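You operate a simulated robot arm through the tools that you are given. There is no shell and no other tool. Be economical: measure what you need, move in short steps, check, and stop when the job is done.

Carry out the task below with a simulated robot arm. There is one attempt and no reset: what you move stays moved.

## Task
Fetch the blue sack from the top of the sample bench and set it on the blue cover. Take the lined bag from the top of the sample bench and put it on the top of the test bench. Open the white door, fetch the blue filter mat and set it on the shelf of the counter's cupboard and shut the door again. Take the tan block and put it in the orange tray. Fetch the grey block and set it on the low cabinet top. The order is free. Set down upright: blue sack, lined bag, tan block, grey block.
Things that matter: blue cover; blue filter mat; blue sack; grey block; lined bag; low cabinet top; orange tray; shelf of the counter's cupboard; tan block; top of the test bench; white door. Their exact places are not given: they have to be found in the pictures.

It is judged by the outcome, as a careful person would: the job done as asked, and still so three seconds after it is handed in. It fails if anything else is knocked over, pushed out of place, dropped, spilled or broken. Lids that push on must go on centred and level and be pressed home; caps that screw on are set level and turned clockwise until they are tight.

## Robot
A 7-joint arm with a fingered hand on a trunk, on a base that drives. Base frame: it is fixed to the floor where the robot stands at the start and does not move with it; the origin is under the middle of the robot, x ahead of it, y to its left, z up; the surface under the hand at the start is at about z = 0.86. Lengths are in m, angles in degrees, forces in N, time in s.
Its first joint turns from -166.0 to 166.0 degrees. Places, roughly: blue cover (15x15x2 cm) [1, 0.2, 0.9]; blue filter mat (12x4x15 cm) [1, 1.1, 0.9]; blue sack [0.75, 0.25, 1]; grey block [-7, 4, 1]; lined bag [1, 0.75, 1]; low cabinet top (22x34 cm) [-3.12, 2.28, 0.78]; orange tray [-2.75, 4, 1]; shelf of the counter's cupboard [0.7, -2, 0.4]; tan block [-6.75, 4, 1]; top of the test bench [0.8, 2.6, 0.9]; white door [0.5, -2, 0.5]. Payload 4.7 kg.
Tool frame: the origin (TCP) lies between the finger pads and is the grasp point; the fingertips stand 0.036 m ahead of it; z points along the fingers, y is the line along which they close. Largest opening 0.12 m; the body of the gripper starts 0.042 m behind the TCP. The gripper is a hand of 5 fingers: y runs from the thumb to the fingers, the wrist lies at [-0.018, -0.122, -0.21] in the tool frame, and closing takes about 1.5 s.
Orientation is told as [roll, pitch, yaw] about the base's x, y, z axes, in that order, counted from this pose: with the fingers straight down and the wrist toward the robot, the tool's x, y and z point along [0, 1, 0], [1, 0, 0] and [0, 0, -1] of the base frame.

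## Interface
- The arm moves only by the tool apply_moves. Its argument "rows" is a list that holds one entry, the list of rows, each a list of 6 numbers: the turn, a rotation vector about the base's x, y, z in degrees, then the shift along the base's x, y, z in m. In form: [[[wx, wy, wz, dx, dy, dz], ...]]. A call has 1 to 10 rows; each row shifts and turns the commanded pose from where the row before left it. "hand" is the closure, from 0 (fully open) to 1 (shut), set as the call begins (left out, the last holds). A row lasts 0.2 s, in which the tool goes at most 0.05 m and 8.6 degrees; a call with a longer step from one row to the next is refused whole, and so is a gripper value outside its range. Where a pose cannot be reached the arm comes as near as it can. A force on the tool above 40 N (or 10 N above the force at the start of the call, whichever is more), or a blocked arm, ends the call early, and 0.2 s more pass. The fingers move at their own pace (about 0.045 m/s each) and stop on an object; they squeeze with about 28 N. The grip force told is the motor's: it shows also when the fingers shut on nothing. Time passes only in rows, and 0.2 s behind the last, so rows that do not move let the fingers close. It gives the time, the measured TCP pose, the force on the tool (base axes), the opening and the grip force at its end, in the units of the frame above (readings bear some noise), with the torque about the TCP (base axes, N m) and any sound that the robot's microphone picked up.
- Cameras (640 x 400 px; columns grow to the right, rows downward): "scene" is now at [-0.2353, 0.0952, 1.2639]; the picture's right is [0.13, -0.99, 0.00], its down [-0.22, -0.03, -0.97] and it looks along [0.97, 0.12, -0.23] (base axes); focal length 253 px, centre (320, 200). "wrist" rides on the gripper at [0.073, -0.091, -0.143] in the tool frame; the picture's right is [-0.80, 0.28, -0.53], its down [-0.53, -0.73, 0.42] and it looks along [-0.27, 0.62, 0.74] (tool axes); focal length 234 px, centre (320, 200).
- snapshot(camera): a new picture of that camera. It takes no simulated time.
- base_move(legs): drives the robot by 1 to 6 legs, each [ahead, turn to the left] in m and degrees, along the robot's own axes; the way and the turn of a leg run together, so that a leg with both is an arc; at most 1.5 m and 180 degrees a leg. The arm and the cameras ride along, it lands a little off, and it stops where it bumps. It gives what a move gives.
- move_fingers(index, middle, ring, little, thumb_bend, thumb_turn): sets how far each is bent, from 0 (flat) to 1 (curled in); at 0.3 the hand is open as for a grip, at 0.7 the pads meet at the TCP. One left out holds its place. A second passes; each finger stops where it meets its share of the squeeze, and holds until it gets a number again. A gripper value or a shape takes the hand back. It gives what a move gives, with no picture; readings hold the bend of each and the force on index, middle, ring, little, thumb and palm. thumb_turn goes from beside the hand (0) to across from the fingers (1), as for a grip.
- hand_shape(shape): the hand has 5 fingers and takes this shape, open, in about a second: jaw (thumb against the fingers, like two jaws); tri (thumb and two fingers); tip (a fingertip pinch); poke (one finger out to press); point (the index stretched); flat (the hand flat); cup (the hand cupped); fist (a fist). The gripper value then closes the fingers along that shape, each until it touches; the sizes above hold for jaw. It gives what a move gives, with no picture.
- aim_head(pan, tilt): turns the head with the scene camera to pan (to the left, within 143 degrees either way) and tilt (down, from -29 to 69), counted from straight ahead of the robot. It gives what a move gives.
- point_at(camera, pixels): for up to 12 pixels [column, row] of the newest picture of that camera ("zoom" is the newest enlarged one), the place [x, y, z] in the base frame of the surface seen there, good to about 0.002 m, but the place of the scene camera against the robot may be out by one fixed shift of up to 0.018 m in any direction. It takes no simulated time.
- zoom(camera, box): a new picture of the part [left, top, right, bottom] of that camera's present view, enlarged. It takes no simulated time.
- job_done(): hands the job in; it is judged then, once.

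Keep the steps short. Do not move on a guess: measure, check each grasp and each placing, and mend mistakes. In all there are 124 turns and 126 pictures (those below and enlarged ones count). Leave the gripper open and the arm clear of the work at the hand-in unless told otherwise, and finish with a single line.

The tools are called after "Emit:" as a command line: name --argument value ..., lists and objects as JSON in quotes. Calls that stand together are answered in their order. apply_moves: Moves the arm, as the interface text tells. Its arguments: {"type":"object","properties":{"rows":{"type":"array"},"hand":{"type":"number"}},"required":["rows"]} The other tools are called the same way: hand_shape (shape) gives the hand a shape; move_fingers (index, middle, ring, little, thumb_bend, thumb_turn) moves the fingers one by one; base_move (legs) drives the base; aim_head (pan, tilt) turns the head that bears the scene camera; snapshot (camera) takes a picture; point_at (camera, pixels) gives the place of the surface under pixels of a picture; zoom (camera, box) takes an enlarged picture of a part of a camera's view; job_done () hands the job in.

At the start:

```text
time_s: 0.0
tool_pos: [0.5344, 0.4489, 1.1189]
tool_rot: [0.1, 0.0, 0.1]
contact_force: [-0.2, -0.8, 0.7]
wrist_torque: [-0.04, 0.01, 0.01]
finger_gap: 0.1196
grasp_force: 0.1
shape: jaw
bend: [0.3, 0.3, 0.3, 0.3, 0.3, 0.98]
finger forces: [0.1, 0.0, 0.0, 0.0, 0.1, 0.0]
robot x, y, heading: [-0.002, 0.0009, -0.4]
head pan, tilt: [7.3, 13.0]
```

scene: 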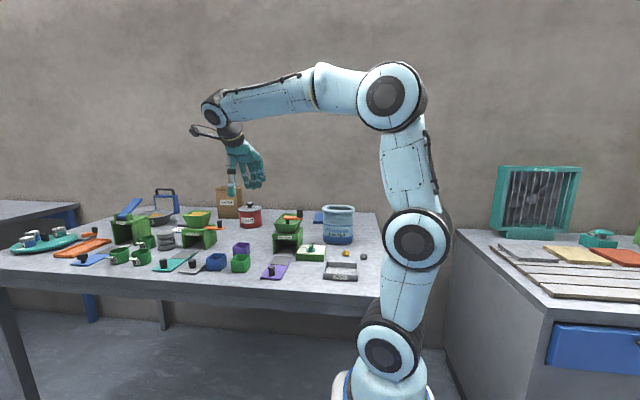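
wrist: 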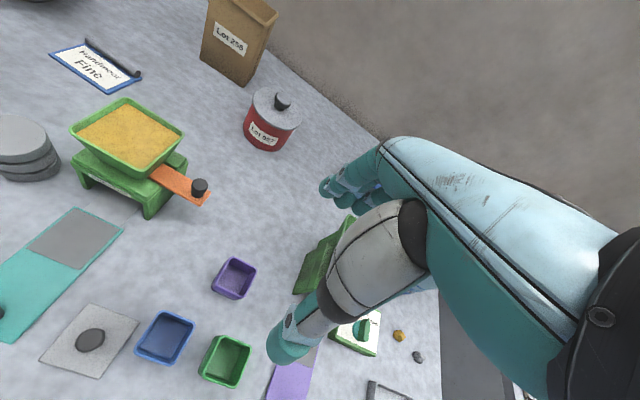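

I see the sample bench with a blue sack near (338,225), and a brown bag near (228,203). I'll zoom for detail.

Emit:
zoom --camera "scene" --box '[200, 170, 400, 295]'

Emit:
zoom --camera "scene" --box '[0, 170, 200, 295]'

Emit:
zoom --camera "scene" --box '[440, 150, 640, 275]'

```text
3.20 times, centred on (300, 232) of scene
```

zoom: 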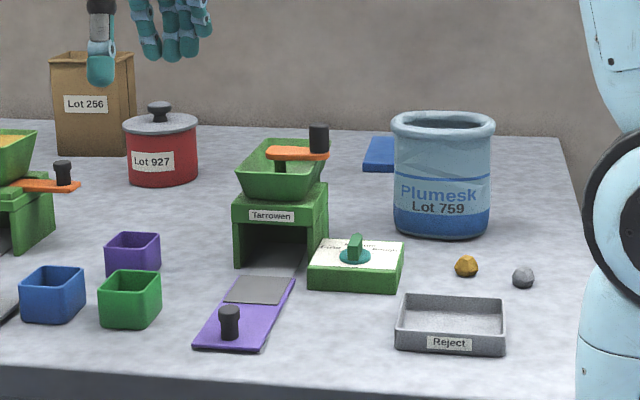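

```text
3.20 times, centred on (100, 232) of scene
```

zoom: 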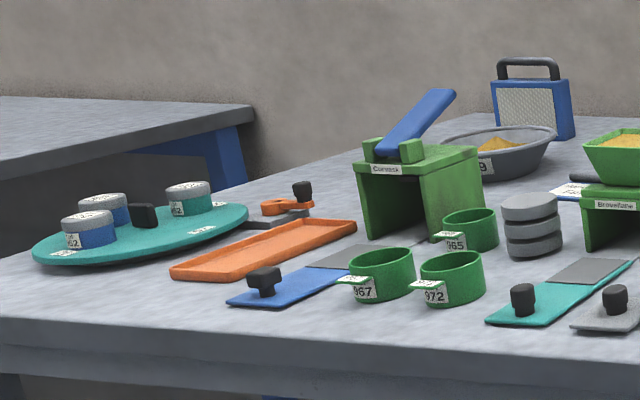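

```text
3.20 times, centred on (540, 212) of scene
```

zoom: 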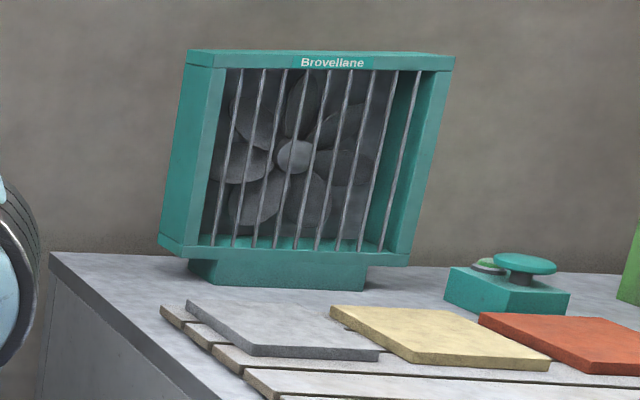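

Blue filter mat looks like the blue framed item with a black handle; blue cover is behind the sack. Measuring.

Emit:
point_at --camera "scene" --pixels '[[338, 209], [325, 208], [352, 208], [338, 240], [317, 219], [318, 213], [228, 191], [228, 210], [218, 195], [241, 195], [165, 190], [250, 230]]'

Emit:
zoom --camera "scene" --box '[140, 170, 260, 245]'

Emit:
aim_head --pan -60 --tilt 25

```text
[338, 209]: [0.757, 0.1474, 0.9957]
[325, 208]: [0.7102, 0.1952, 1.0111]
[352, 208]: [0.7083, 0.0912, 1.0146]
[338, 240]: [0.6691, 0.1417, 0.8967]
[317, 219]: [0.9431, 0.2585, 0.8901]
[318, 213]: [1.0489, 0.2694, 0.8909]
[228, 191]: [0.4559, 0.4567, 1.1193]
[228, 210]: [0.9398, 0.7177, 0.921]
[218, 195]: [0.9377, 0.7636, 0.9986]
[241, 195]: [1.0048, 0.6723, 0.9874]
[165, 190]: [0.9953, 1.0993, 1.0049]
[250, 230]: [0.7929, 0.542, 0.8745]
```

```text
5.33 times, centred on (200, 208) of scene
```

zoom: 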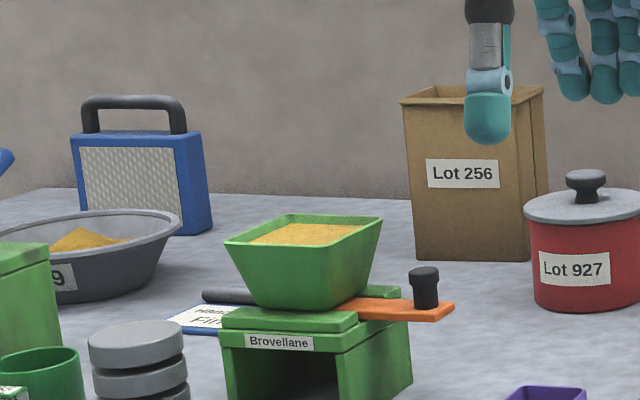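

```text
time_s: 1.4
tool_pos: [0.5342, 0.4482, 1.1205]
tool_rot: [-0.1, 0.0, 0.1]
contact_force: [0.0, 0.0, 0.4]
wrist_torque: [0.03, -0.01, 0.0]
finger_gap: 0.1197
grasp_force: 0.1
shape: jaw
bend: [0.3, 0.3, 0.3, 0.3, 0.3, 0.98]
finger forces: [0.1, 0.0, 0.0, 0.0, 0.1, 0.1]
robot x, y, heading: [-0.0003, 0.0026, -0.3]
head pan, tilt: [-60.0, 25.0]
```

Emit:
snapshot --camera "scene"

Emit:
snapshot --camera "wrist"

```text
119 pictures are left
```

scene: 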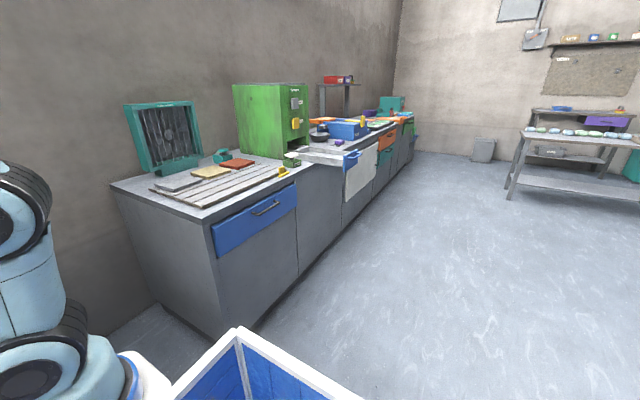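

```text
118 pictures are left
```

wrist: 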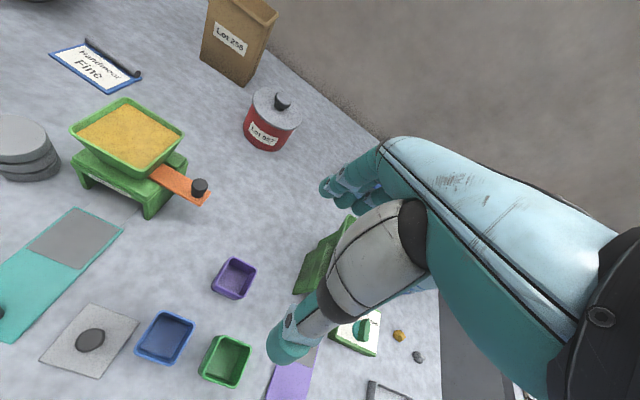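

Emit:
zoom --camera "scene" --box '[290, 70, 450, 230]'

Emit:
point_at --camera "scene" --pixels '[[346, 160], [346, 200], [376, 145], [376, 175], [214, 228], [297, 185], [250, 340], [350, 155], [305, 200]]'

Emit:
zoom --camera "scene" --box '[480, 0, 640, 220]'

Emit:
aim_head --pan 20 --tilt 30

Emit:
snapshot --camera "scene"

```text
2.50 times, centred on (370, 150) of scene
```

zoom: 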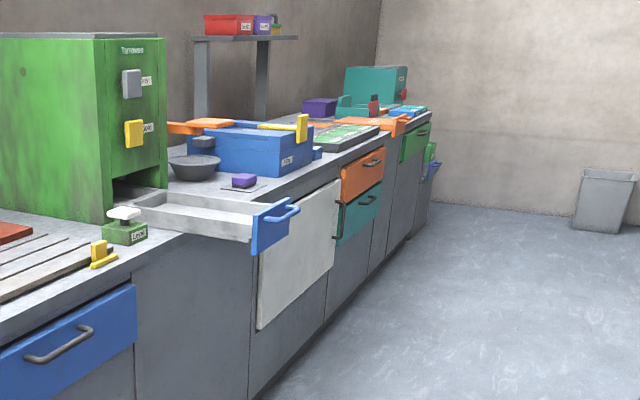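

```text
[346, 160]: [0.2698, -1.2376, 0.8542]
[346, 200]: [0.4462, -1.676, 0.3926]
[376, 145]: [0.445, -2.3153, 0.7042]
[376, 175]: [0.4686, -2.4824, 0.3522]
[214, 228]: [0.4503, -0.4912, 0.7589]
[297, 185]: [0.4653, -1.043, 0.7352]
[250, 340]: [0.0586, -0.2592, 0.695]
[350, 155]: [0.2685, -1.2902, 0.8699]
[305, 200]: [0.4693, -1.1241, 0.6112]
```

```text
1.82 times, centred on (560, 110) of scene
```

zoom: 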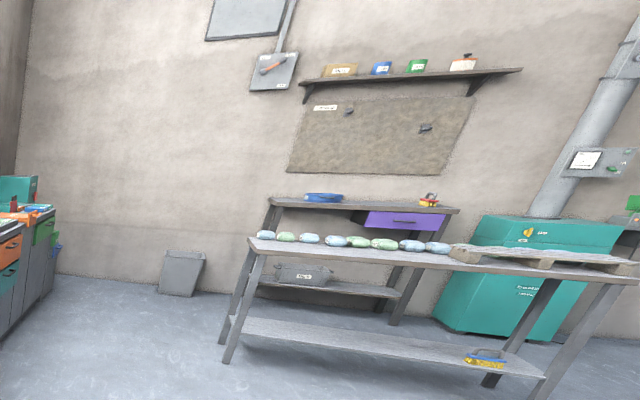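

```text
time_s: 2.9
tool_pos: [0.5343, 0.4493, 1.1217]
tool_rot: [-0.1, 0.0, 0.0]
contact_force: [0.4, 0.2, 0.1]
wrist_torque: [0.01, -0.03, -0.01]
finger_gap: 0.1193
grasp_force: 0.0
shape: jaw
bend: [0.3, 0.3, 0.3, 0.3, 0.3, 0.98]
finger forces: [0.0, 0.0, 0.0, 0.0, 0.0, 0.0]
robot x, y, heading: [0.0009, -0.002, -0.2]
head pan, tilt: [20.0, 30.0]
```

```text
115 pictures are left
```

scene: 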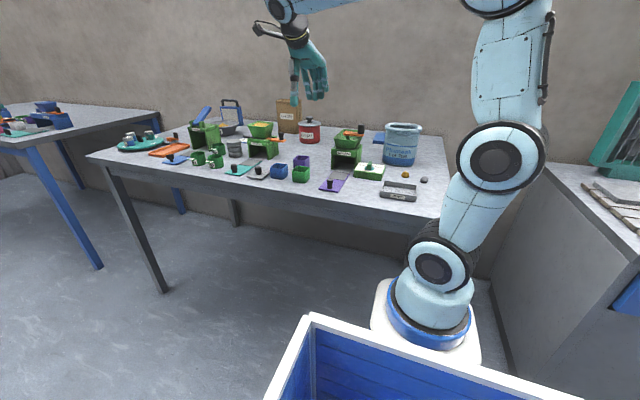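

Calibrating the scene camera against the wrist camera with shared features (yellow and grey stones, lid knob, purple box), and measuring surroundings.

Emit:
point_at --camera "wrist" --pixels '[[399, 336], [419, 357], [283, 100], [200, 185], [270, 12], [240, 10], [205, 60], [340, 150], [230, 180]]'

Emit:
point_at --camera "scene" --pixels '[[405, 175], [424, 180], [309, 120], [282, 141], [300, 105], [278, 101], [383, 137], [310, 320], [440, 340], [430, 310], [260, 160]]'

Emit:
zoom --camera "scene" --box '[270, 80, 450, 210]'

```text
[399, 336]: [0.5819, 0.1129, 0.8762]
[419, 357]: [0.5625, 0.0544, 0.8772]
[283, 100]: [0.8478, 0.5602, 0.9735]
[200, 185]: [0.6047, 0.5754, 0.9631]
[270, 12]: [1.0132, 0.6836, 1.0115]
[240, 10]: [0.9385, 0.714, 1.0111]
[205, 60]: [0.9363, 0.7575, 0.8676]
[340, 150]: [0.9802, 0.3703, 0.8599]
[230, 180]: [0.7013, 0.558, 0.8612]
```

```text
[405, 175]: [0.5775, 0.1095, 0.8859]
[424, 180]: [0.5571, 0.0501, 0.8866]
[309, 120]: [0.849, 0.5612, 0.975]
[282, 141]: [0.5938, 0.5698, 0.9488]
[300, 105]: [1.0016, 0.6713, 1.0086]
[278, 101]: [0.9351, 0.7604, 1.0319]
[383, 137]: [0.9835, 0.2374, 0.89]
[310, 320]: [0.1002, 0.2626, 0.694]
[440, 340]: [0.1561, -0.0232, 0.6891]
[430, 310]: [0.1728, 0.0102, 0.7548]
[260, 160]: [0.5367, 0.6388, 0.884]
```

```text
3.08 times, centred on (360, 145) of scene
```

zoom: 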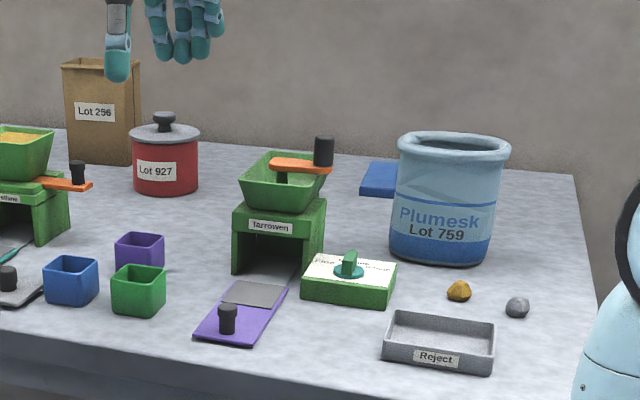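

Scene camera offset is about (-0.005,-0.004,+0.011); the bench top is z 0.86. I move the hand to look into the sack from above.

Emit:
apply_moves --rows '[[[0, 0, 0, 0, 0, 0.04], [0, 0, 0, 0.01, -0.045, 0], [0, 0, 0, 0.01, -0.045, 0], [0, 0, 0, 0.01, -0.045, 0], [0, 0, 0, 0.01, -0.045, 0], [0, 0, 0, 0.01, -0.045, 0], [0, 0, 0, 0, -0.03, 0]]]'

Emit:
snapshot --camera "wrist"

```text
time_s: 4.5
tool_pos: [0.5849, 0.194, 1.1591]
tool_rot: [0.1, 0.0, 0.0]
contact_force: [-0.2, 0.4, -0.4]
wrist_torque: [0.0, 0.03, 0.01]
finger_gap: 0.1197
grasp_force: 0.1
shape: jaw
bend: [0.3, 0.3, 0.3, 0.3, 0.3, 0.98]
finger forces: [0.0, 0.1, 0.0, 0.0, 0.1, 0.0]
robot x, y, heading: [-0.0001, -0.0006, 0.0]
head pan, tilt: [20.0, 30.0]
```

```text
113 pictures are left
```

wrist: 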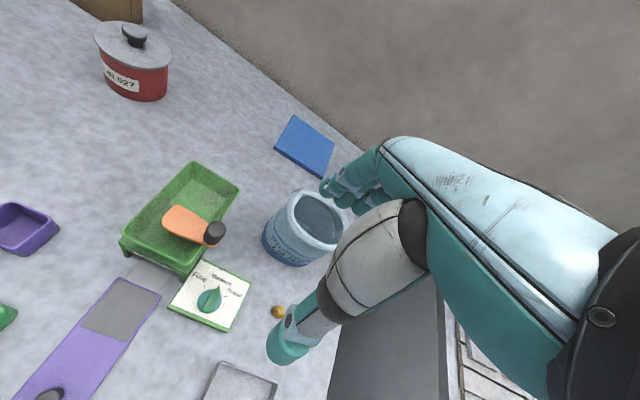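

Emit:
point_at --camera "wrist" --pixels '[[289, 213], [299, 193], [318, 192], [297, 235], [316, 248], [334, 244], [318, 212], [318, 230], [294, 118], [334, 144], [276, 148], [318, 177]]'

Emit:
zoom --camera "wrist" --box '[250, 100, 360, 280]'

```text
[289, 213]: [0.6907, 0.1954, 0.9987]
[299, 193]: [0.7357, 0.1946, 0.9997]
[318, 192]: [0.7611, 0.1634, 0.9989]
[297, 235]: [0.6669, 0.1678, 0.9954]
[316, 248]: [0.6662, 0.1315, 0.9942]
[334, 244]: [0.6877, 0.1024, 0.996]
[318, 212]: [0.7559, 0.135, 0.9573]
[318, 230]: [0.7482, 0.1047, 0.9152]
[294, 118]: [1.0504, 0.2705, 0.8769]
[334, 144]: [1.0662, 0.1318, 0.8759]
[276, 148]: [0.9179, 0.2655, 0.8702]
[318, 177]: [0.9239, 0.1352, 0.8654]
```

```text
2.22 times, centred on (305, 190) of wrist
```

zoom: 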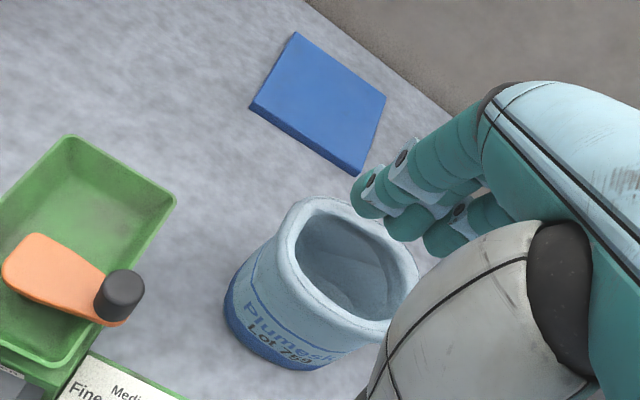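

Sack: centre ≈(0.713,0.148), rim radius ≈0.051, hollow, top z 1.00; cover centre ≈(0.99,0.20), top 0.877. The placing is beyond reach from here, so I check how much room the base has to drive forward.

Emit:
aim_head --pan 0 --tilt 55

Emit:
snapshot --camera "scene"

```text
time_s: 5.4
tool_pos: [0.5832, 0.1934, 1.1601]
tool_rot: [0.0, 0.0, 0.0]
contact_force: [-0.4, 1.2, 0.1]
wrist_torque: [0.04, -0.02, -0.01]
finger_gap: 0.1197
grasp_force: 0.1
shape: jaw
bend: [0.3, 0.3, 0.3, 0.3, 0.3, 0.98]
finger forces: [0.0, 0.0, 0.0, 0.0, 0.1, 0.0]
robot x, y, heading: [-0.0022, 0.0013, 0.0]
head pan, tilt: [0.0, 55.0]
```

```text
111 pictures are left
```

scene: 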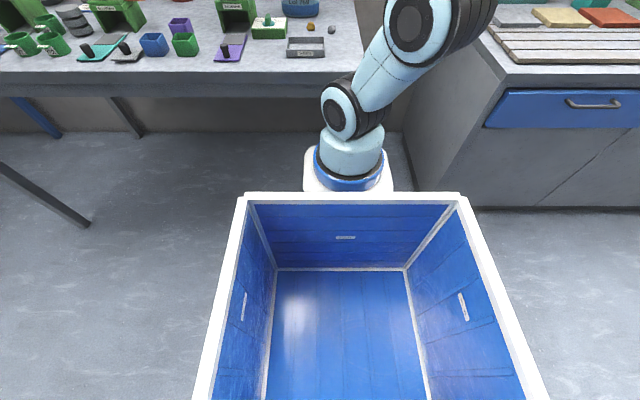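

Emit:
point_at --camera "scene" --pixels '[[345, 190], [345, 150], [307, 165], [392, 165], [250, 198], [460, 197], [340, 350], [200, 82], [420, 120], [345, 155], [240, 205], [408, 150]]'

```text
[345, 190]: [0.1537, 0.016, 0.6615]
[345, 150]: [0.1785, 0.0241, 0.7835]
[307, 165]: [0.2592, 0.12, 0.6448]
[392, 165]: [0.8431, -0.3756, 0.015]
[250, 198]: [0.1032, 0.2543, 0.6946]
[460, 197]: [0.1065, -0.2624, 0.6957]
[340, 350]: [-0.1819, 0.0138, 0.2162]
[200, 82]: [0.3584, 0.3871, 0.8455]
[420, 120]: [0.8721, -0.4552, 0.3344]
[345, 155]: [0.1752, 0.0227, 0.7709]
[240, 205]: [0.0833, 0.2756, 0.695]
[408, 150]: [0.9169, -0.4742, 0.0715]
```

The arm stands at x≈0.24, so the cover is within reach. Moving above the far rim of the sack: thumb inside, fingers outside.

Emit:
apply_moves --rows '[[[0, 0, 0, 0.045, -0.0115, 0], [0, 0, 0, 0.045, -0.0115, -0.01], [0, 0, 0, 0.045, -0.0115, -0.03], [0, 0, 0, 0.045, -0.0115, -0.03], [0, 0, 0, 0, 0, -0.01]]]'

Emit:
aim_head --pan 0 --tilt 18

Emit:
zoom --camera "scene" --box '[200, 100, 400, 250]'

Emit:
snapshot --camera "wrist"

```text
refused: row 3 steps farther than a row can; nothing moved
```

```text
time_s: 6.4
tool_pos: [0.5839, 0.1935, 1.1598]
tool_rot: [0.1, 0.0, 0.0]
contact_force: [0.4, 0.0, -0.8]
wrist_torque: [0.03, -0.02, 0.0]
finger_gap: 0.1193
grasp_force: 0.1
shape: jaw
bend: [0.3, 0.3, 0.3, 0.3, 0.3, 0.98]
finger forces: [0.0, 0.0, 0.0, 0.0, 0.0, 0.0]
robot x, y, heading: [0.0001, 0.0015, -0.0]
head pan, tilt: [0.0, 18.0]
```

```text
2.67 times, centred on (300, 175) of scene
```

zoom: 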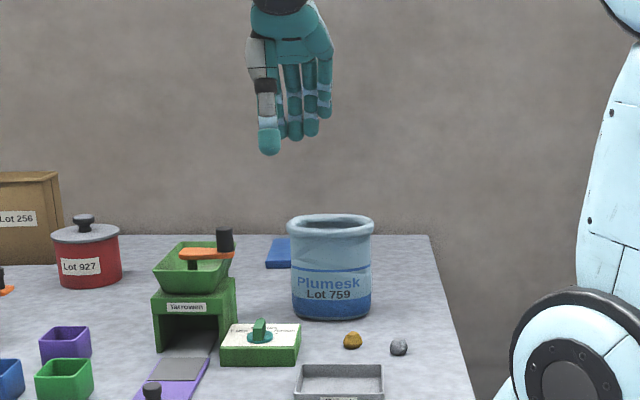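

```text
109 pictures are left
```

wrist: 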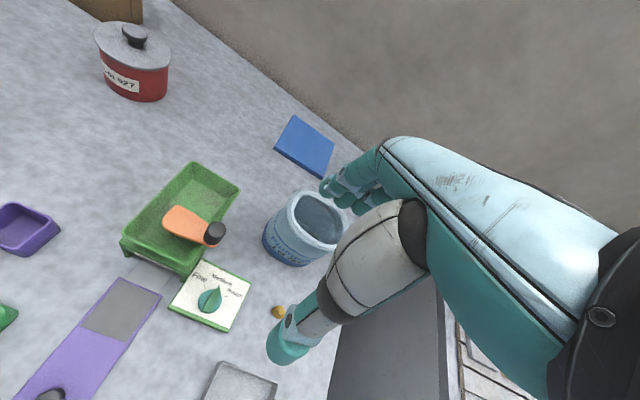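

Emit:
apply_moves --rows '[[[0, 0, 0, 0.045, -0.0115, 0], [0, 0, 0, 0.045, -0.0115, 0], [0, 0, 0, 0.045, -0.0115, 0], [0, 0, 0, 0.045, -0.0115, 0], [0, 0, 0, 0, 0, -0.04], [0, 0, 0, 0, 0, -0.035]]]'

Emit:
zoom --camera "scene" --box '[260, 130, 380, 230]'

Emit:
snapshot --camera "wrist"

```text
time_s: 7.8
tool_pos: [0.7646, 0.146, 1.086]
tool_rot: [0.0, -0.1, 0.0]
contact_force: [0.2, -0.5, 0.9]
wrist_torque: [0.0, -0.04, -0.02]
finger_gap: 0.1197
grasp_force: 0.2
shape: jaw
bend: [0.3, 0.3, 0.3, 0.3, 0.3, 0.98]
finger forces: [0.0, 0.0, 0.1, 0.0, 0.0, 0.0]
robot x, y, heading: [0.0009, 0.003, 0.2]
head pan, tilt: [0.0, 18.0]
```

```text
4.00 times, centred on (320, 180) of scene
```

zoom: 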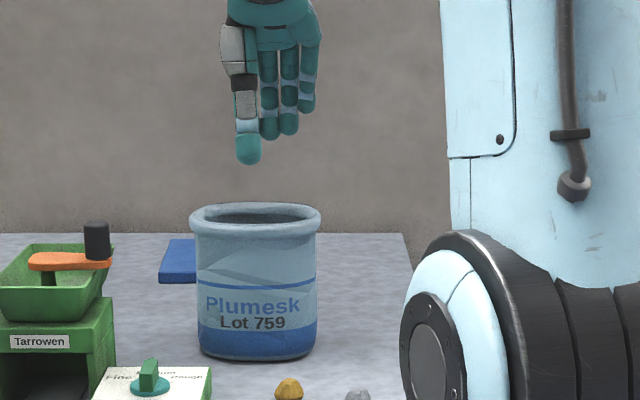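

```text
107 pictures are left
```

wrist: 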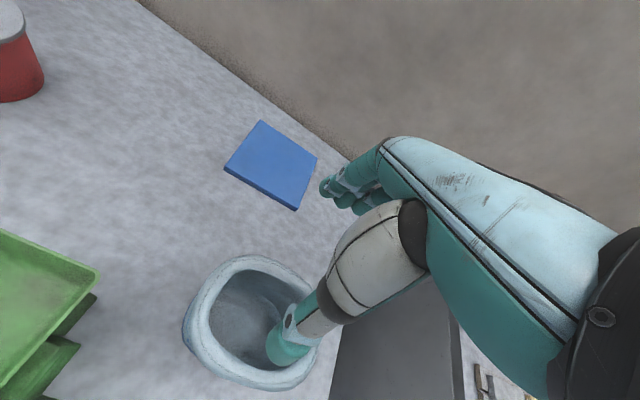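

Emit:
point_at --camera "wrist" --pixels '[[282, 352], [327, 185], [345, 203], [240, 265], [190, 320], [225, 370], [280, 275], [310, 330]]'

```text
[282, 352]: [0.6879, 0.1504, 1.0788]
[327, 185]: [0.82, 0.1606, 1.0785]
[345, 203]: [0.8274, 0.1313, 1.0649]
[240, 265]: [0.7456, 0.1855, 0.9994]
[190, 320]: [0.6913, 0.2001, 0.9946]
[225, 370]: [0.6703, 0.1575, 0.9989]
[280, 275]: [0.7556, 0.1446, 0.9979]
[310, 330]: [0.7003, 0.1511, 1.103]
```

Thumb is slightly near the front inner wall; shift forward 0.015, left 0.008, then descend 0.1.

Emit:
apply_moves --rows '[[[0, 0, 0, 0.013, 0.006, 0], [0, 0, 0, 0, 0, -0.035], [0, 0, 0, 0, 0, -0.035], [0, 0, 0, 0, 0, -0.03]]]'

Emit:
snapshot --camera "wrist"

Emit:
zoom --camera "scene" --box '[260, 130, 380, 230]'

```text
time_s: 8.8
tool_pos: [0.7776, 0.1508, 0.9847]
tool_rot: [0.0, 0.0, 0.1]
contact_force: [-0.7, -0.5, 0.0]
wrist_torque: [0.02, -0.02, 0.0]
finger_gap: 0.1197
grasp_force: 0.0
shape: jaw
bend: [0.3, 0.3, 0.3, 0.3, 0.3, 0.98]
finger forces: [0.0, 0.0, 0.0, 0.0, 0.0, 0.0]
robot x, y, heading: [-0.0015, -0.0015, 0.0]
head pan, tilt: [0.0, 18.0]
```

```text
106 pictures are left
```

wrist: 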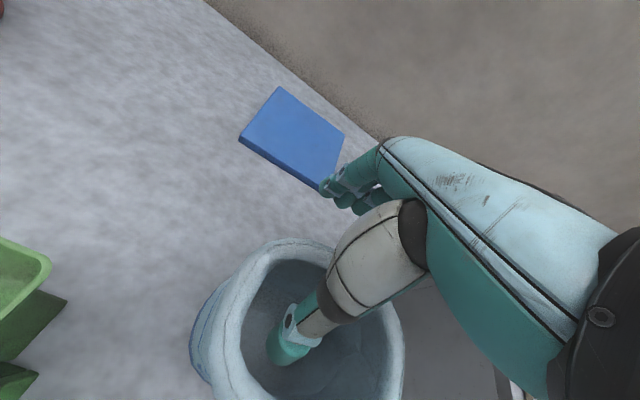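

```text
4.00 times, centred on (320, 180) of scene
```

zoom: 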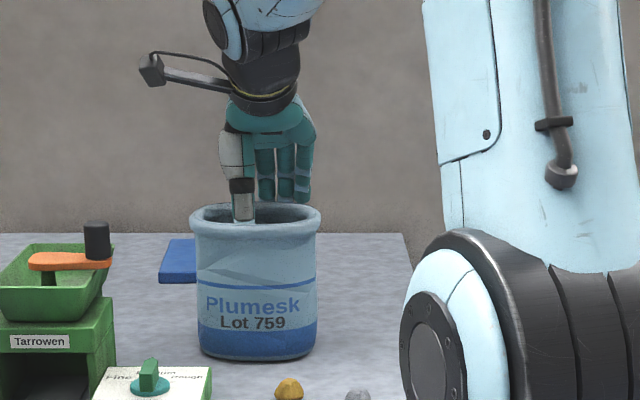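

Thumb inside, fingers outside the far wall. Closing.

Emit:
apply_moves --rows '[[[0, 0, 0, 0, 0, 0], [0, 0, 0, 0, 0, 0], [0, 0, 0, 0, 0, 0], [0, 0, 0, 0, 0, 0], [0, 0, 0, 0, 0, 0], [0, 0, 0, 0, 0, 0], [0, 0, 0, 0, 0, 0], [0, 0, 0, 0, 0, 0]]]' --hand 1

```text
time_s: 10.6
tool_pos: [0.7788, 0.1511, 0.9836]
tool_rot: [0.0, 0.0, 0.0]
contact_force: [-0.1, -0.7, -0.4]
wrist_torque: [-0.02, 0.03, -0.01]
finger_gap: 0.0019
grasp_force: 27.5
shape: jaw
bend: [0.71, 0.7, 0.7, 0.7, 0.71, 1.0]
finger forces: [15.3, 6.8, 2.4, 0.1, 24.5, 0.1]
robot x, y, heading: [-0.0001, 0.0027, 0.0]
head pan, tilt: [0.0, 18.0]
```

Emit:
snapshot --camera "wrist"

Emit:
zoom --camera "scene" --box '[260, 130, 380, 230]'

```text
104 pictures are left
```

wrist: 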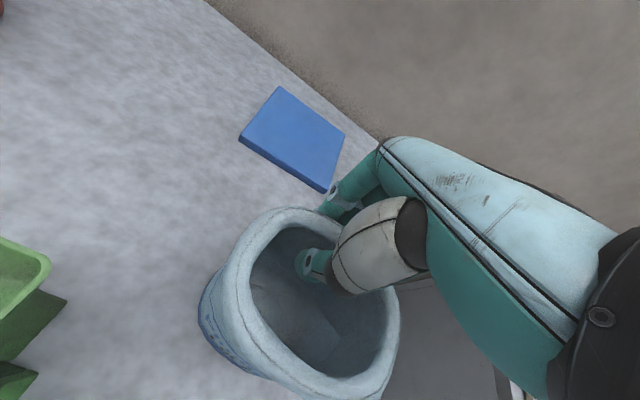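

```text
4.00 times, centred on (320, 180) of scene
```

zoom: 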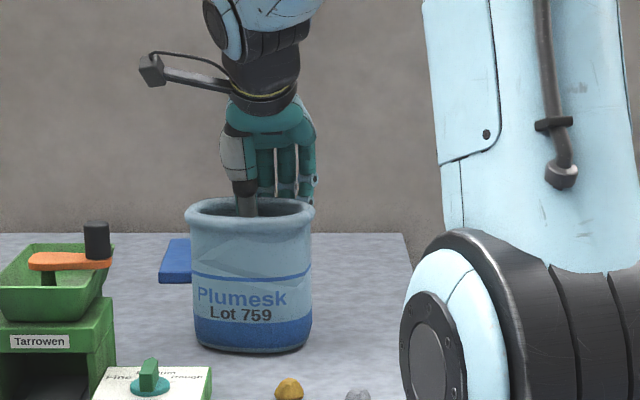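

The wall is held (sack shifted slightly toward the fingers). Lift 0.06 and check.

Emit:
apply_moves --rows '[[[0, 0, 0, 0, 0, 0.02], [0, 0, 0, 0, 0, 0.02], [0, 0, 0, 0, 0, 0.02], [0, 0, 0, 0, 0, 0]]]'

Emit:
zoom --camera "scene" --box '[260, 130, 380, 230]'

Emit:
snapshot --camera "wrist"

```text
time_s: 11.6
tool_pos: [0.779, 0.1529, 1.0463]
tool_rot: [0.0, 0.1, 0.0]
contact_force: [0.0, -0.2, -1.3]
wrist_torque: [0.0, -0.01, 0.03]
finger_gap: 0.0021
grasp_force: 28.3
shape: jaw
bend: [0.71, 0.7, 0.7, 0.7, 0.71, 1.0]
finger forces: [15.5, 6.7, 2.4, 0.1, 24.4, 0.0]
robot x, y, heading: [0.0035, 0.0033, 0.2]
head pan, tilt: [0.0, 18.0]
```

```text
4.00 times, centred on (320, 180) of scene
```

zoom: 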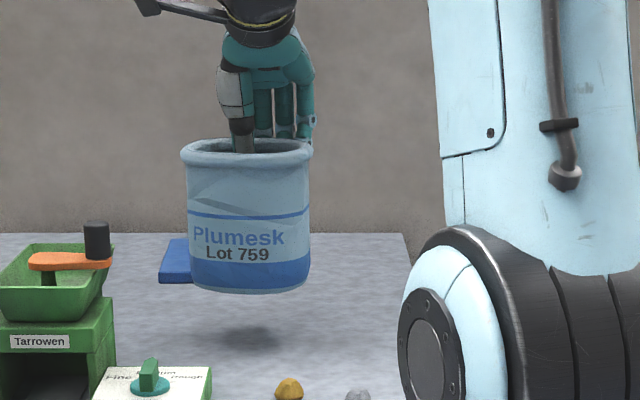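

```text
101 pictures are left
```

wrist: 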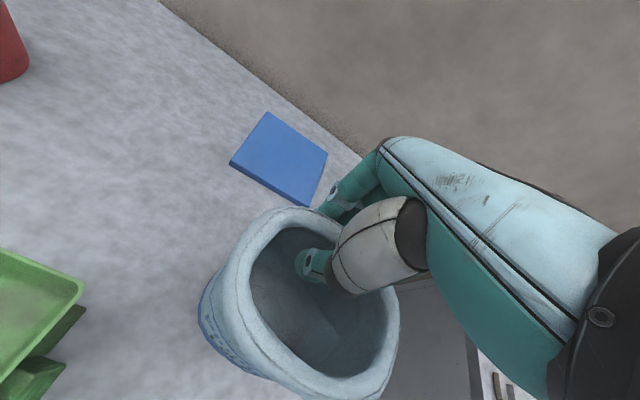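

Held, level and light. Measure the rim relative to the tool.

Emit:
point_at --camera "wrist" --pixels '[[260, 224], [285, 212], [240, 255], [240, 290], [258, 333], [290, 368], [330, 388], [375, 370], [390, 330], [320, 240]]'

```text
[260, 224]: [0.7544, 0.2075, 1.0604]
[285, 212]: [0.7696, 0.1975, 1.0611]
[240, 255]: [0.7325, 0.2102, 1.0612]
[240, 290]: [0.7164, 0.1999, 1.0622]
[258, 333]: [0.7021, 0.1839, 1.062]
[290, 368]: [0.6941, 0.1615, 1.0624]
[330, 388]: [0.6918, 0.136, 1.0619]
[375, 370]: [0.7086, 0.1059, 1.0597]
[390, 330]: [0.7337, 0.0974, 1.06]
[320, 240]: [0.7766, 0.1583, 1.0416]
```

Sack centre is 0.038 behind the TCP. Target TCP (1.028,0.200), z 1.000. Move over the cover.

Emit:
apply_moves --rows '[[[0, 0, 0, 0, 0, 0.02], [0, 0, 0, 0.04, 0, 0], [0, 0, 0, 0.04, 0, 0], [0, 0, 0, 0.04, 0.01, 0], [0, 0, 0, 0.04, 0.01, 0], [0, 0, 0, 0.04, 0.012, 0], [0, 0, 0, 0.04, 0.015, 0], [0, 0, 0, 0.009, 0, 0], [0, 0, 0, 0, 0, 0]]]'

Emit:
snapshot --camera "wrist"

```text
time_s: 13.6
tool_pos: [1.028, 0.2004, 1.0667]
tool_rot: [0.0, 0.0, 0.0]
contact_force: [-0.9, 0.3, -0.6]
wrist_torque: [0.01, -0.04, 0.0]
finger_gap: 0.0023
grasp_force: 28.0
shape: jaw
bend: [0.71, 0.7, 0.7, 0.7, 0.71, 1.0]
finger forces: [15.7, 6.7, 2.4, 0.0, 24.6, 0.0]
robot x, y, heading: [0.0004, -0.0004, -0.1]
head pan, tilt: [0.0, 18.0]
```

```text
100 pictures are left
```

wrist: 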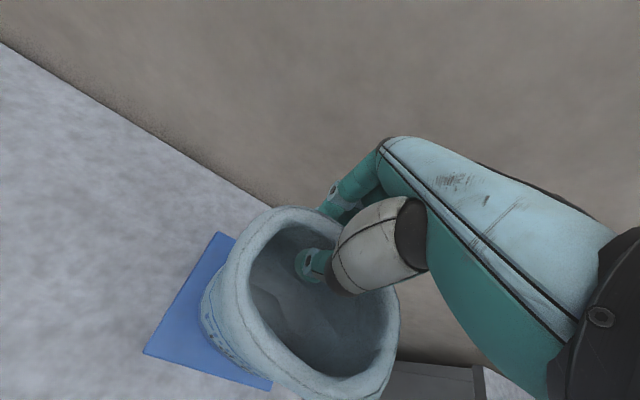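

Lower onto the cover.

Emit:
apply_moves --rows '[[[0, 0, 0, 0, 0, -0.03], [0, 0, 0, 0, 0, -0.02], [0, 0, 0, 0, 0, -0.01], [0, 0, 0, 0, 0, -0.005], [0, 0, 0, 0, 0, 0]]]'

Emit:
zoom --camera "scene" --box '[240, 120, 360, 220]'

```text
time_s: 14.8
tool_pos: [1.027, 0.2015, 1.0011]
tool_rot: [0.0, 0.0, 0.0]
contact_force: [0.2, -0.3, 0.4]
wrist_torque: [0.02, 0.0, -0.01]
finger_gap: 0.0023
grasp_force: 27.8
shape: jaw
bend: [0.71, 0.7, 0.7, 0.7, 0.71, 1.0]
finger forces: [15.6, 6.6, 2.3, 0.1, 24.6, 0.0]
robot x, y, heading: [-0.0007, 0.0009, -0.2]
head pan, tilt: [0.0, 18.0]
```

```text
4.00 times, centred on (300, 170) of scene
```

zoom: 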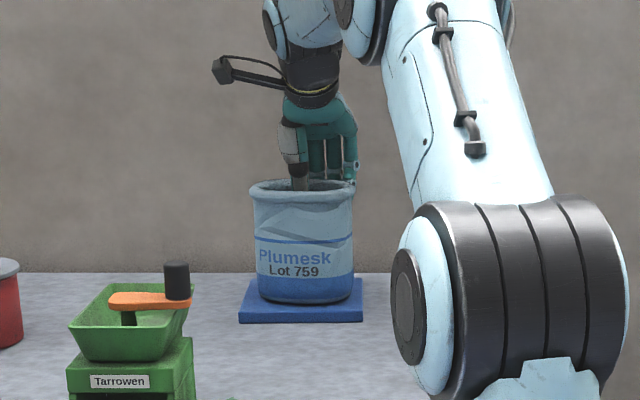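

Emit:
apply_moves --rows '[[[0, 0, 0, 0, 0, -0.003], [0, 0, 0, 0, 0, 0]]]'

```text
time_s: 15.4
tool_pos: [1.0263, 0.2001, 0.9993]
tool_rot: [0.0, -0.2, 0.0]
contact_force: [0.4, -0.6, 9.8]
wrist_torque: [-0.01, -0.06, -0.01]
finger_gap: 0.0023
grasp_force: 28.3
shape: jaw
bend: [0.71, 0.7, 0.7, 0.7, 0.71, 1.0]
finger forces: [17.0, 7.5, 2.7, 0.1, 26.7, 0.1]
robot x, y, heading: [-0.0004, 0.0026, 0.1]
head pan, tilt: [0.0, 18.0]
```

Contact. Release and wait, then rise straight up.

Emit:
apply_moves --rows '[[[0, 0, 0, 0, 0, 0], [0, 0, 0, 0, 0, 0], [0, 0, 0, 0, 0, 0], [0, 0, 0, 0, 0, 0], [0, 0, 0, 0, 0, 0], [0, 0, 0, 0, 0, 0], [0, 0, 0, 0, 0, 0], [0, 0, 0, 0, 0, 0]]]' --hand 0

Emit:
snapshot --camera "wrist"

```text
time_s: 17.2
tool_pos: [1.027, 0.2014, 0.9972]
tool_rot: [-0.1, 0.0, 0.0]
contact_force: [-0.4, 0.4, -0.5]
wrist_torque: [0.0, 0.0, 0.02]
finger_gap: 0.1195
grasp_force: 0.1
shape: jaw
bend: [0.3, 0.3, 0.3, 0.3, 0.3, 0.98]
finger forces: [0.1, 0.0, 0.0, 0.1, 0.0, 0.1]
robot x, y, heading: [0.0018, -0.0033, 0.0]
head pan, tilt: [0.0, 18.0]
```

```text
98 pictures are left
```

wrist: 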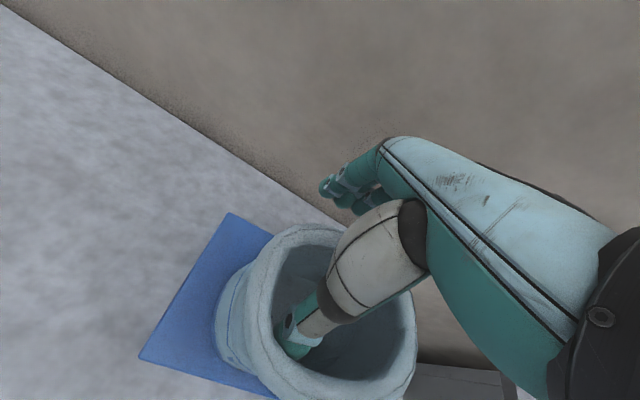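

Emit:
apply_moves --rows '[[[0, 0, 0, 0.004, 0, 0.03], [0, 0, 0, 0, 0, 0.045], [0, 0, 0, 0, 0, 0.045], [0, 0, 0, 0, 0, 0.045], [0, 0, 0, -0.045, 0, 0], [0, 0, 0, -0.045, 0, 0], [0, 0, 0, -0.045, 0, 0], [0, 0, 0, -0.045, 0, 0], [0, 0, 0, -0.045, 0, 0], [0, 0, 0, -0.045, 0, 0]]]'

Emit:
aim_head --pan 15 --tilt 18

Emit:
snapshot --camera "scene"

Emit:
snapshot --camera "wrist"

```text
time_s: 19.4
tool_pos: [0.7592, 0.1999, 1.1601]
tool_rot: [-0.1, 0.0, 0.0]
contact_force: [0.6, 0.3, -1.3]
wrist_torque: [0.01, 0.02, -0.01]
finger_gap: 0.1198
grasp_force: 0.0
shape: jaw
bend: [0.3, 0.3, 0.3, 0.3, 0.3, 0.98]
finger forces: [0.0, 0.1, 0.0, 0.0, 0.0, 0.0]
robot x, y, heading: [-0.0013, 0.0038, 0.0]
head pan, tilt: [0.0, 18.0]
```

```text
time_s: 20.2
tool_pos: [0.76, 0.2, 1.161]
tool_rot: [0.0, 0.0, 0.1]
contact_force: [0.1, 0.0, -0.4]
wrist_torque: [0.01, 0.0, -0.04]
finger_gap: 0.1203
grasp_force: 0.0
shape: jaw
bend: [0.3, 0.3, 0.3, 0.3, 0.3, 0.98]
finger forces: [0.0, 0.0, 0.1, 0.0, 0.1, 0.0]
robot x, y, heading: [0.0029, -0.001, 0.1]
head pan, tilt: [15.0, 18.0]
```

```text
97 pictures are left
```

scene: 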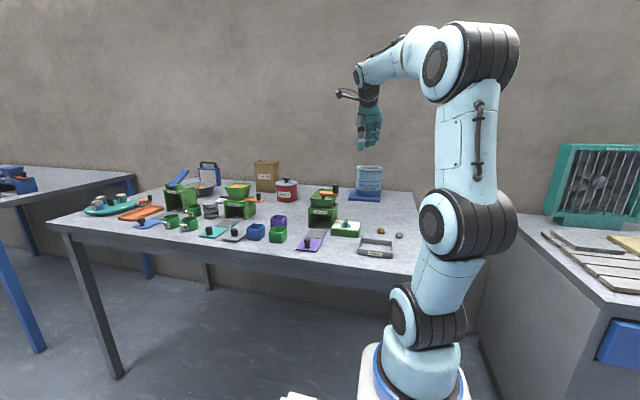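

```text
96 pictures are left
```

wrist: 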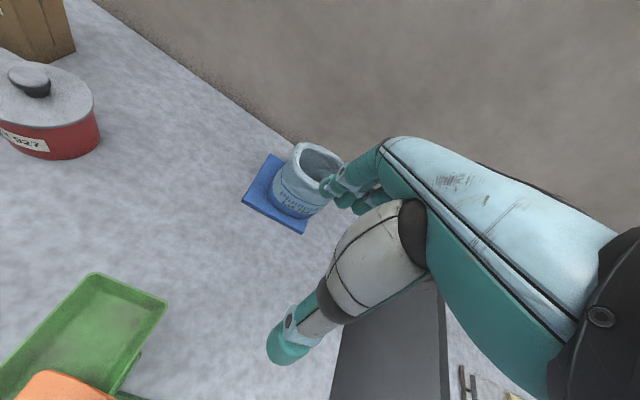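

Sack sits on the cover. Now look left at the test bench and the rest of the room.

Emit:
point_at --camera "scene" --pixels '[[62, 232], [115, 370], [270, 168], [255, 166], [208, 170], [40, 345], [140, 190]]'

Emit:
aim_head --pan 65 --tilt 15

Emit:
snapshot --camera "scene"

Emit:
aim_head --pan 135 --tilt 10

Emit:
snapshot --camera "scene"

```text
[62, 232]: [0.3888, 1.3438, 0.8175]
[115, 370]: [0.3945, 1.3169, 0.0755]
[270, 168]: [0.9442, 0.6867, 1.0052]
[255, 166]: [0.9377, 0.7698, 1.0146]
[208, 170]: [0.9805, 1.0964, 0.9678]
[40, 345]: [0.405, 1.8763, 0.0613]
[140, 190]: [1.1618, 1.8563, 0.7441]
```

```text
time_s: 21.4
tool_pos: [0.7587, 0.1999, 1.1614]
tool_rot: [0.1, 0.0, 0.0]
contact_force: [-0.1, 1.0, -0.7]
wrist_torque: [0.04, -0.01, 0.01]
finger_gap: 0.12
grasp_force: 0.1
shape: jaw
bend: [0.3, 0.3, 0.3, 0.3, 0.3, 0.98]
finger forces: [0.1, 0.0, 0.0, 0.0, 0.0, 0.0]
robot x, y, heading: [-0.0036, -0.0031, 0.0]
head pan, tilt: [65.0, 15.0]
```

```text
95 pictures are left
```

scene: 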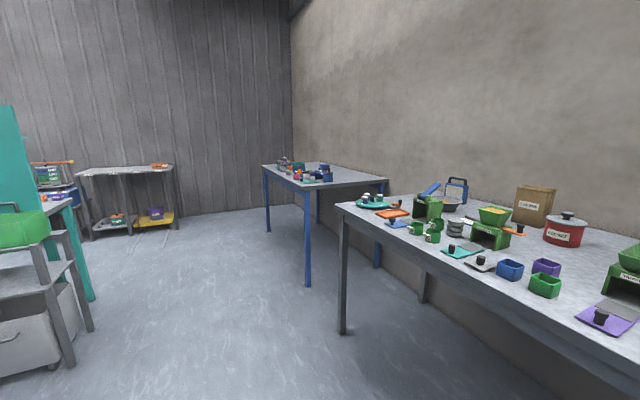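

```text
time_s: 22.8
tool_pos: [0.7587, 0.1999, 1.1612]
tool_rot: [-0.1, 0.2, -0.1]
contact_force: [0.1, 0.5, 0.7]
wrist_torque: [-0.01, 0.0, 0.01]
finger_gap: 0.1199
grasp_force: 0.1
shape: jaw
bend: [0.3, 0.3, 0.3, 0.3, 0.3, 0.98]
finger forces: [0.0, 0.0, 0.0, 0.0, 0.0, 0.0]
robot x, y, heading: [-0.0019, 0.0015, -0.0]
head pan, tilt: [135.0, 10.0]
```

```text
94 pictures are left
```

scene: 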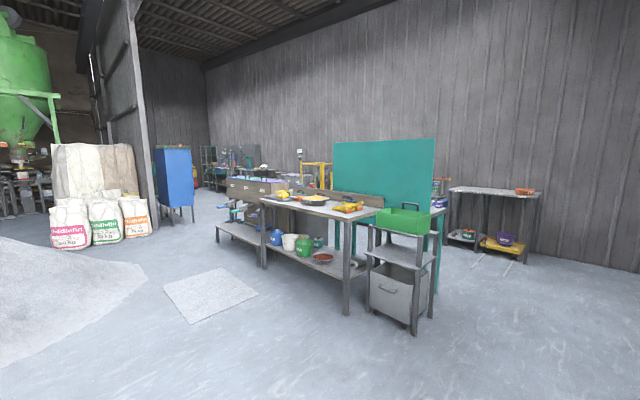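

Next: drive to stand opposite the lined bag and filter mat (y≈0.8). Back off, turn left, drive, turn right, come forward.

Emit:
base_move --legs '[[-0.45, 0], [0, 90], [0.78, 0], [0, -90], [0.44, 0]]'

Emit:
aim_head --pan 0 --tilt 20

Emit:
snapshot --camera "scene"

Emit:
snapshot --camera "wrist"

```text
time_s: 39.2
tool_pos: [0.7595, 0.9659, 1.1609]
tool_rot: [0.1, 0.0, -1.4]
contact_force: [1.0, 0.4, -0.3]
wrist_torque: [-0.01, 0.01, -0.02]
finger_gap: 0.1198
grasp_force: 0.1
shape: jaw
bend: [0.3, 0.3, 0.3, 0.3, 0.3, 0.98]
finger forces: [0.0, 0.0, 0.0, 0.1, 0.1, 0.0]
robot x, y, heading: [-0.0032, 0.7862, -1.4]
head pan, tilt: [135.0, 10.0]
```

```text
time_s: 41.4
tool_pos: [0.7588, 0.9663, 1.1613]
tool_rot: [0.0, 0.1, -1.3]
contact_force: [-0.5, 0.1, -0.4]
wrist_torque: [0.01, 0.0, -0.02]
finger_gap: 0.1199
grasp_force: 0.0
shape: jaw
bend: [0.3, 0.3, 0.3, 0.3, 0.3, 0.98]
finger forces: [0.0, 0.0, 0.1, 0.0, 0.1, 0.0]
robot x, y, heading: [-0.0023, 0.7835, -1.3]
head pan, tilt: [0.0, 20.0]
```

```text
93 pictures are left
```

scene: 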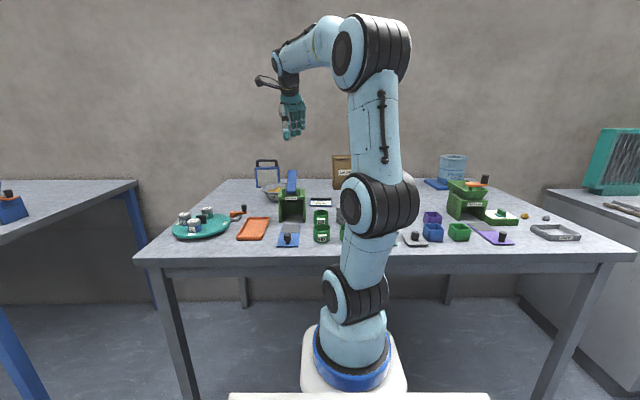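

```text
92 pictures are left
```

wrist: 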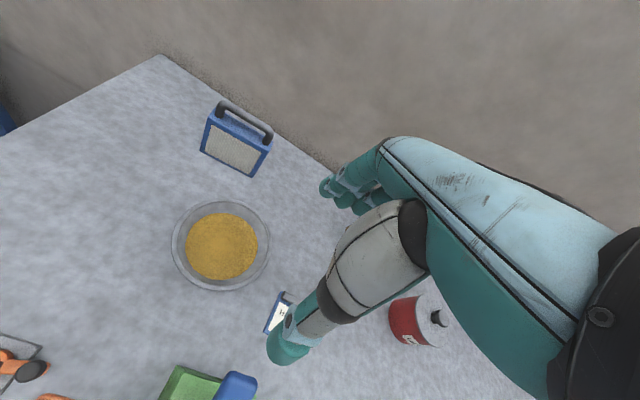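

Measuring the mat while I see it (handle near (245,115)); then moving to look at the bag.

Emit:
point_at --camera "wrist" --pixels '[[215, 105], [245, 115], [272, 137], [208, 118], [268, 148], [202, 150], [250, 174], [228, 122], [244, 142]]'

Emit:
zoom --camera "wrist" --box '[180, 80, 290, 190]'

Emit:
apply_moves --rows '[[[0, 0, 0, 0, -0.045, 0], [0, 0, 0, 0, -0.045, 0], [0, 0, 0, 0, -0.045, 0], [0, 0, 0, 0, -0.03, 0]]]'

Emit:
snapshot --camera "wrist"

```text
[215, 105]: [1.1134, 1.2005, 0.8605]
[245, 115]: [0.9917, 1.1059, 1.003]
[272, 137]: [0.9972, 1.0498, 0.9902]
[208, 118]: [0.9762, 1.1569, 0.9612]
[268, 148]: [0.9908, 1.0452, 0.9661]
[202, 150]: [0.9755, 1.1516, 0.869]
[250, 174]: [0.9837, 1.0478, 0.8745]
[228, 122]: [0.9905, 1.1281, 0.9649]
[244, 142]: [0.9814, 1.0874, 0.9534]
```

```text
3.64 times, centred on (235, 135) of wrist
```

zoom: 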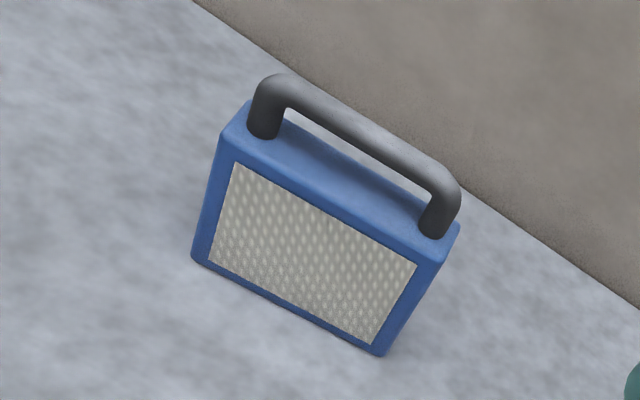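

```text
time_s: 42.4
tool_pos: [0.7584, 0.8011, 1.1614]
tool_rot: [0.0, 0.0, -1.2]
contact_force: [-0.5, 0.5, 0.2]
wrist_torque: [-0.01, -0.01, -0.01]
finger_gap: 0.1201
grasp_force: 0.0
shape: jaw
bend: [0.3, 0.3, 0.3, 0.3, 0.3, 0.98]
finger forces: [0.1, 0.0, 0.0, 0.0, 0.0, 0.0]
robot x, y, heading: [-0.0017, 0.7817, -1.0]
head pan, tilt: [0.0, 20.0]
```

```text
90 pictures are left
```

wrist: 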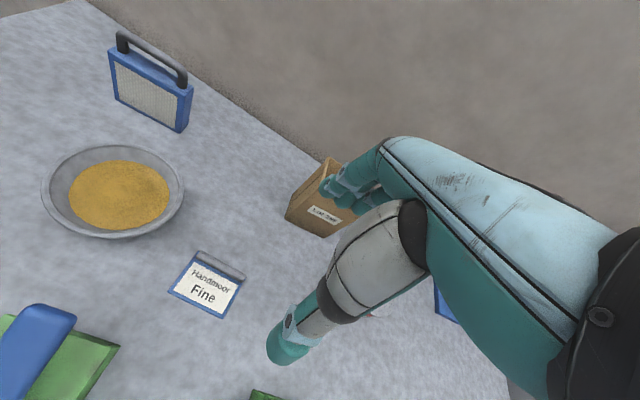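

Emit:
apply_moves --rows '[[[0, 0, 0, 0, -0.045, 0], [0, 0, 0, 0, -0.045, 0], [0, 0, 0, 0, -0.03, 0]]]'

Emit:
zoom --camera "wrist" --box '[150, 80, 350, 280]'

```text
time_s: 43.2
tool_pos: [0.758, 0.6817, 1.1615]
tool_rot: [0.1, 0.0, -1.3]
contact_force: [0.1, 0.4, 0.1]
wrist_torque: [-0.04, 0.01, -0.03]
finger_gap: 0.12
grasp_force: 0.2
shape: jaw
bend: [0.3, 0.3, 0.3, 0.3, 0.3, 0.98]
finger forces: [0.0, 0.0, 0.0, 0.0, 0.0, 0.0]
robot x, y, heading: [-0.0031, 0.7827, -1.2]
head pan, tilt: [0.0, 20.0]
```

```text
2.00 times, centred on (250, 180) of wrist
```

zoom: 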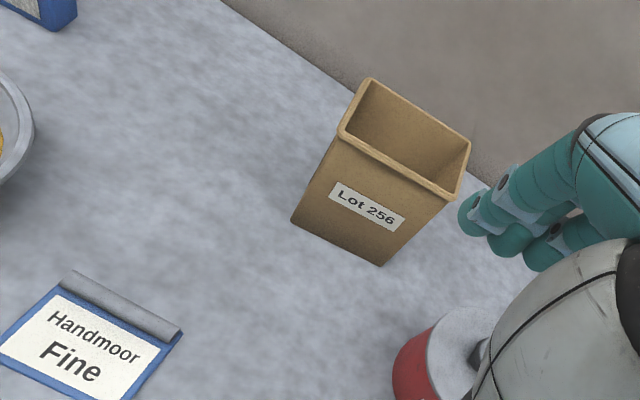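

Emit:
point_at --camera "zoom" --pixels '[[368, 81], [466, 143], [340, 131], [447, 197], [394, 165], [293, 220], [380, 264], [418, 150], [385, 125]]'

```text
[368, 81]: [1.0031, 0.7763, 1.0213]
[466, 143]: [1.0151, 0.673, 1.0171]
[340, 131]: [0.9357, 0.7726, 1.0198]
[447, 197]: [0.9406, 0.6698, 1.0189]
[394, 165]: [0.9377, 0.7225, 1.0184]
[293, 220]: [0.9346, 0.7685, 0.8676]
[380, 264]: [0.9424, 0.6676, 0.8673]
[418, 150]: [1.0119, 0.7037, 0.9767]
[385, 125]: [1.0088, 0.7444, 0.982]
```

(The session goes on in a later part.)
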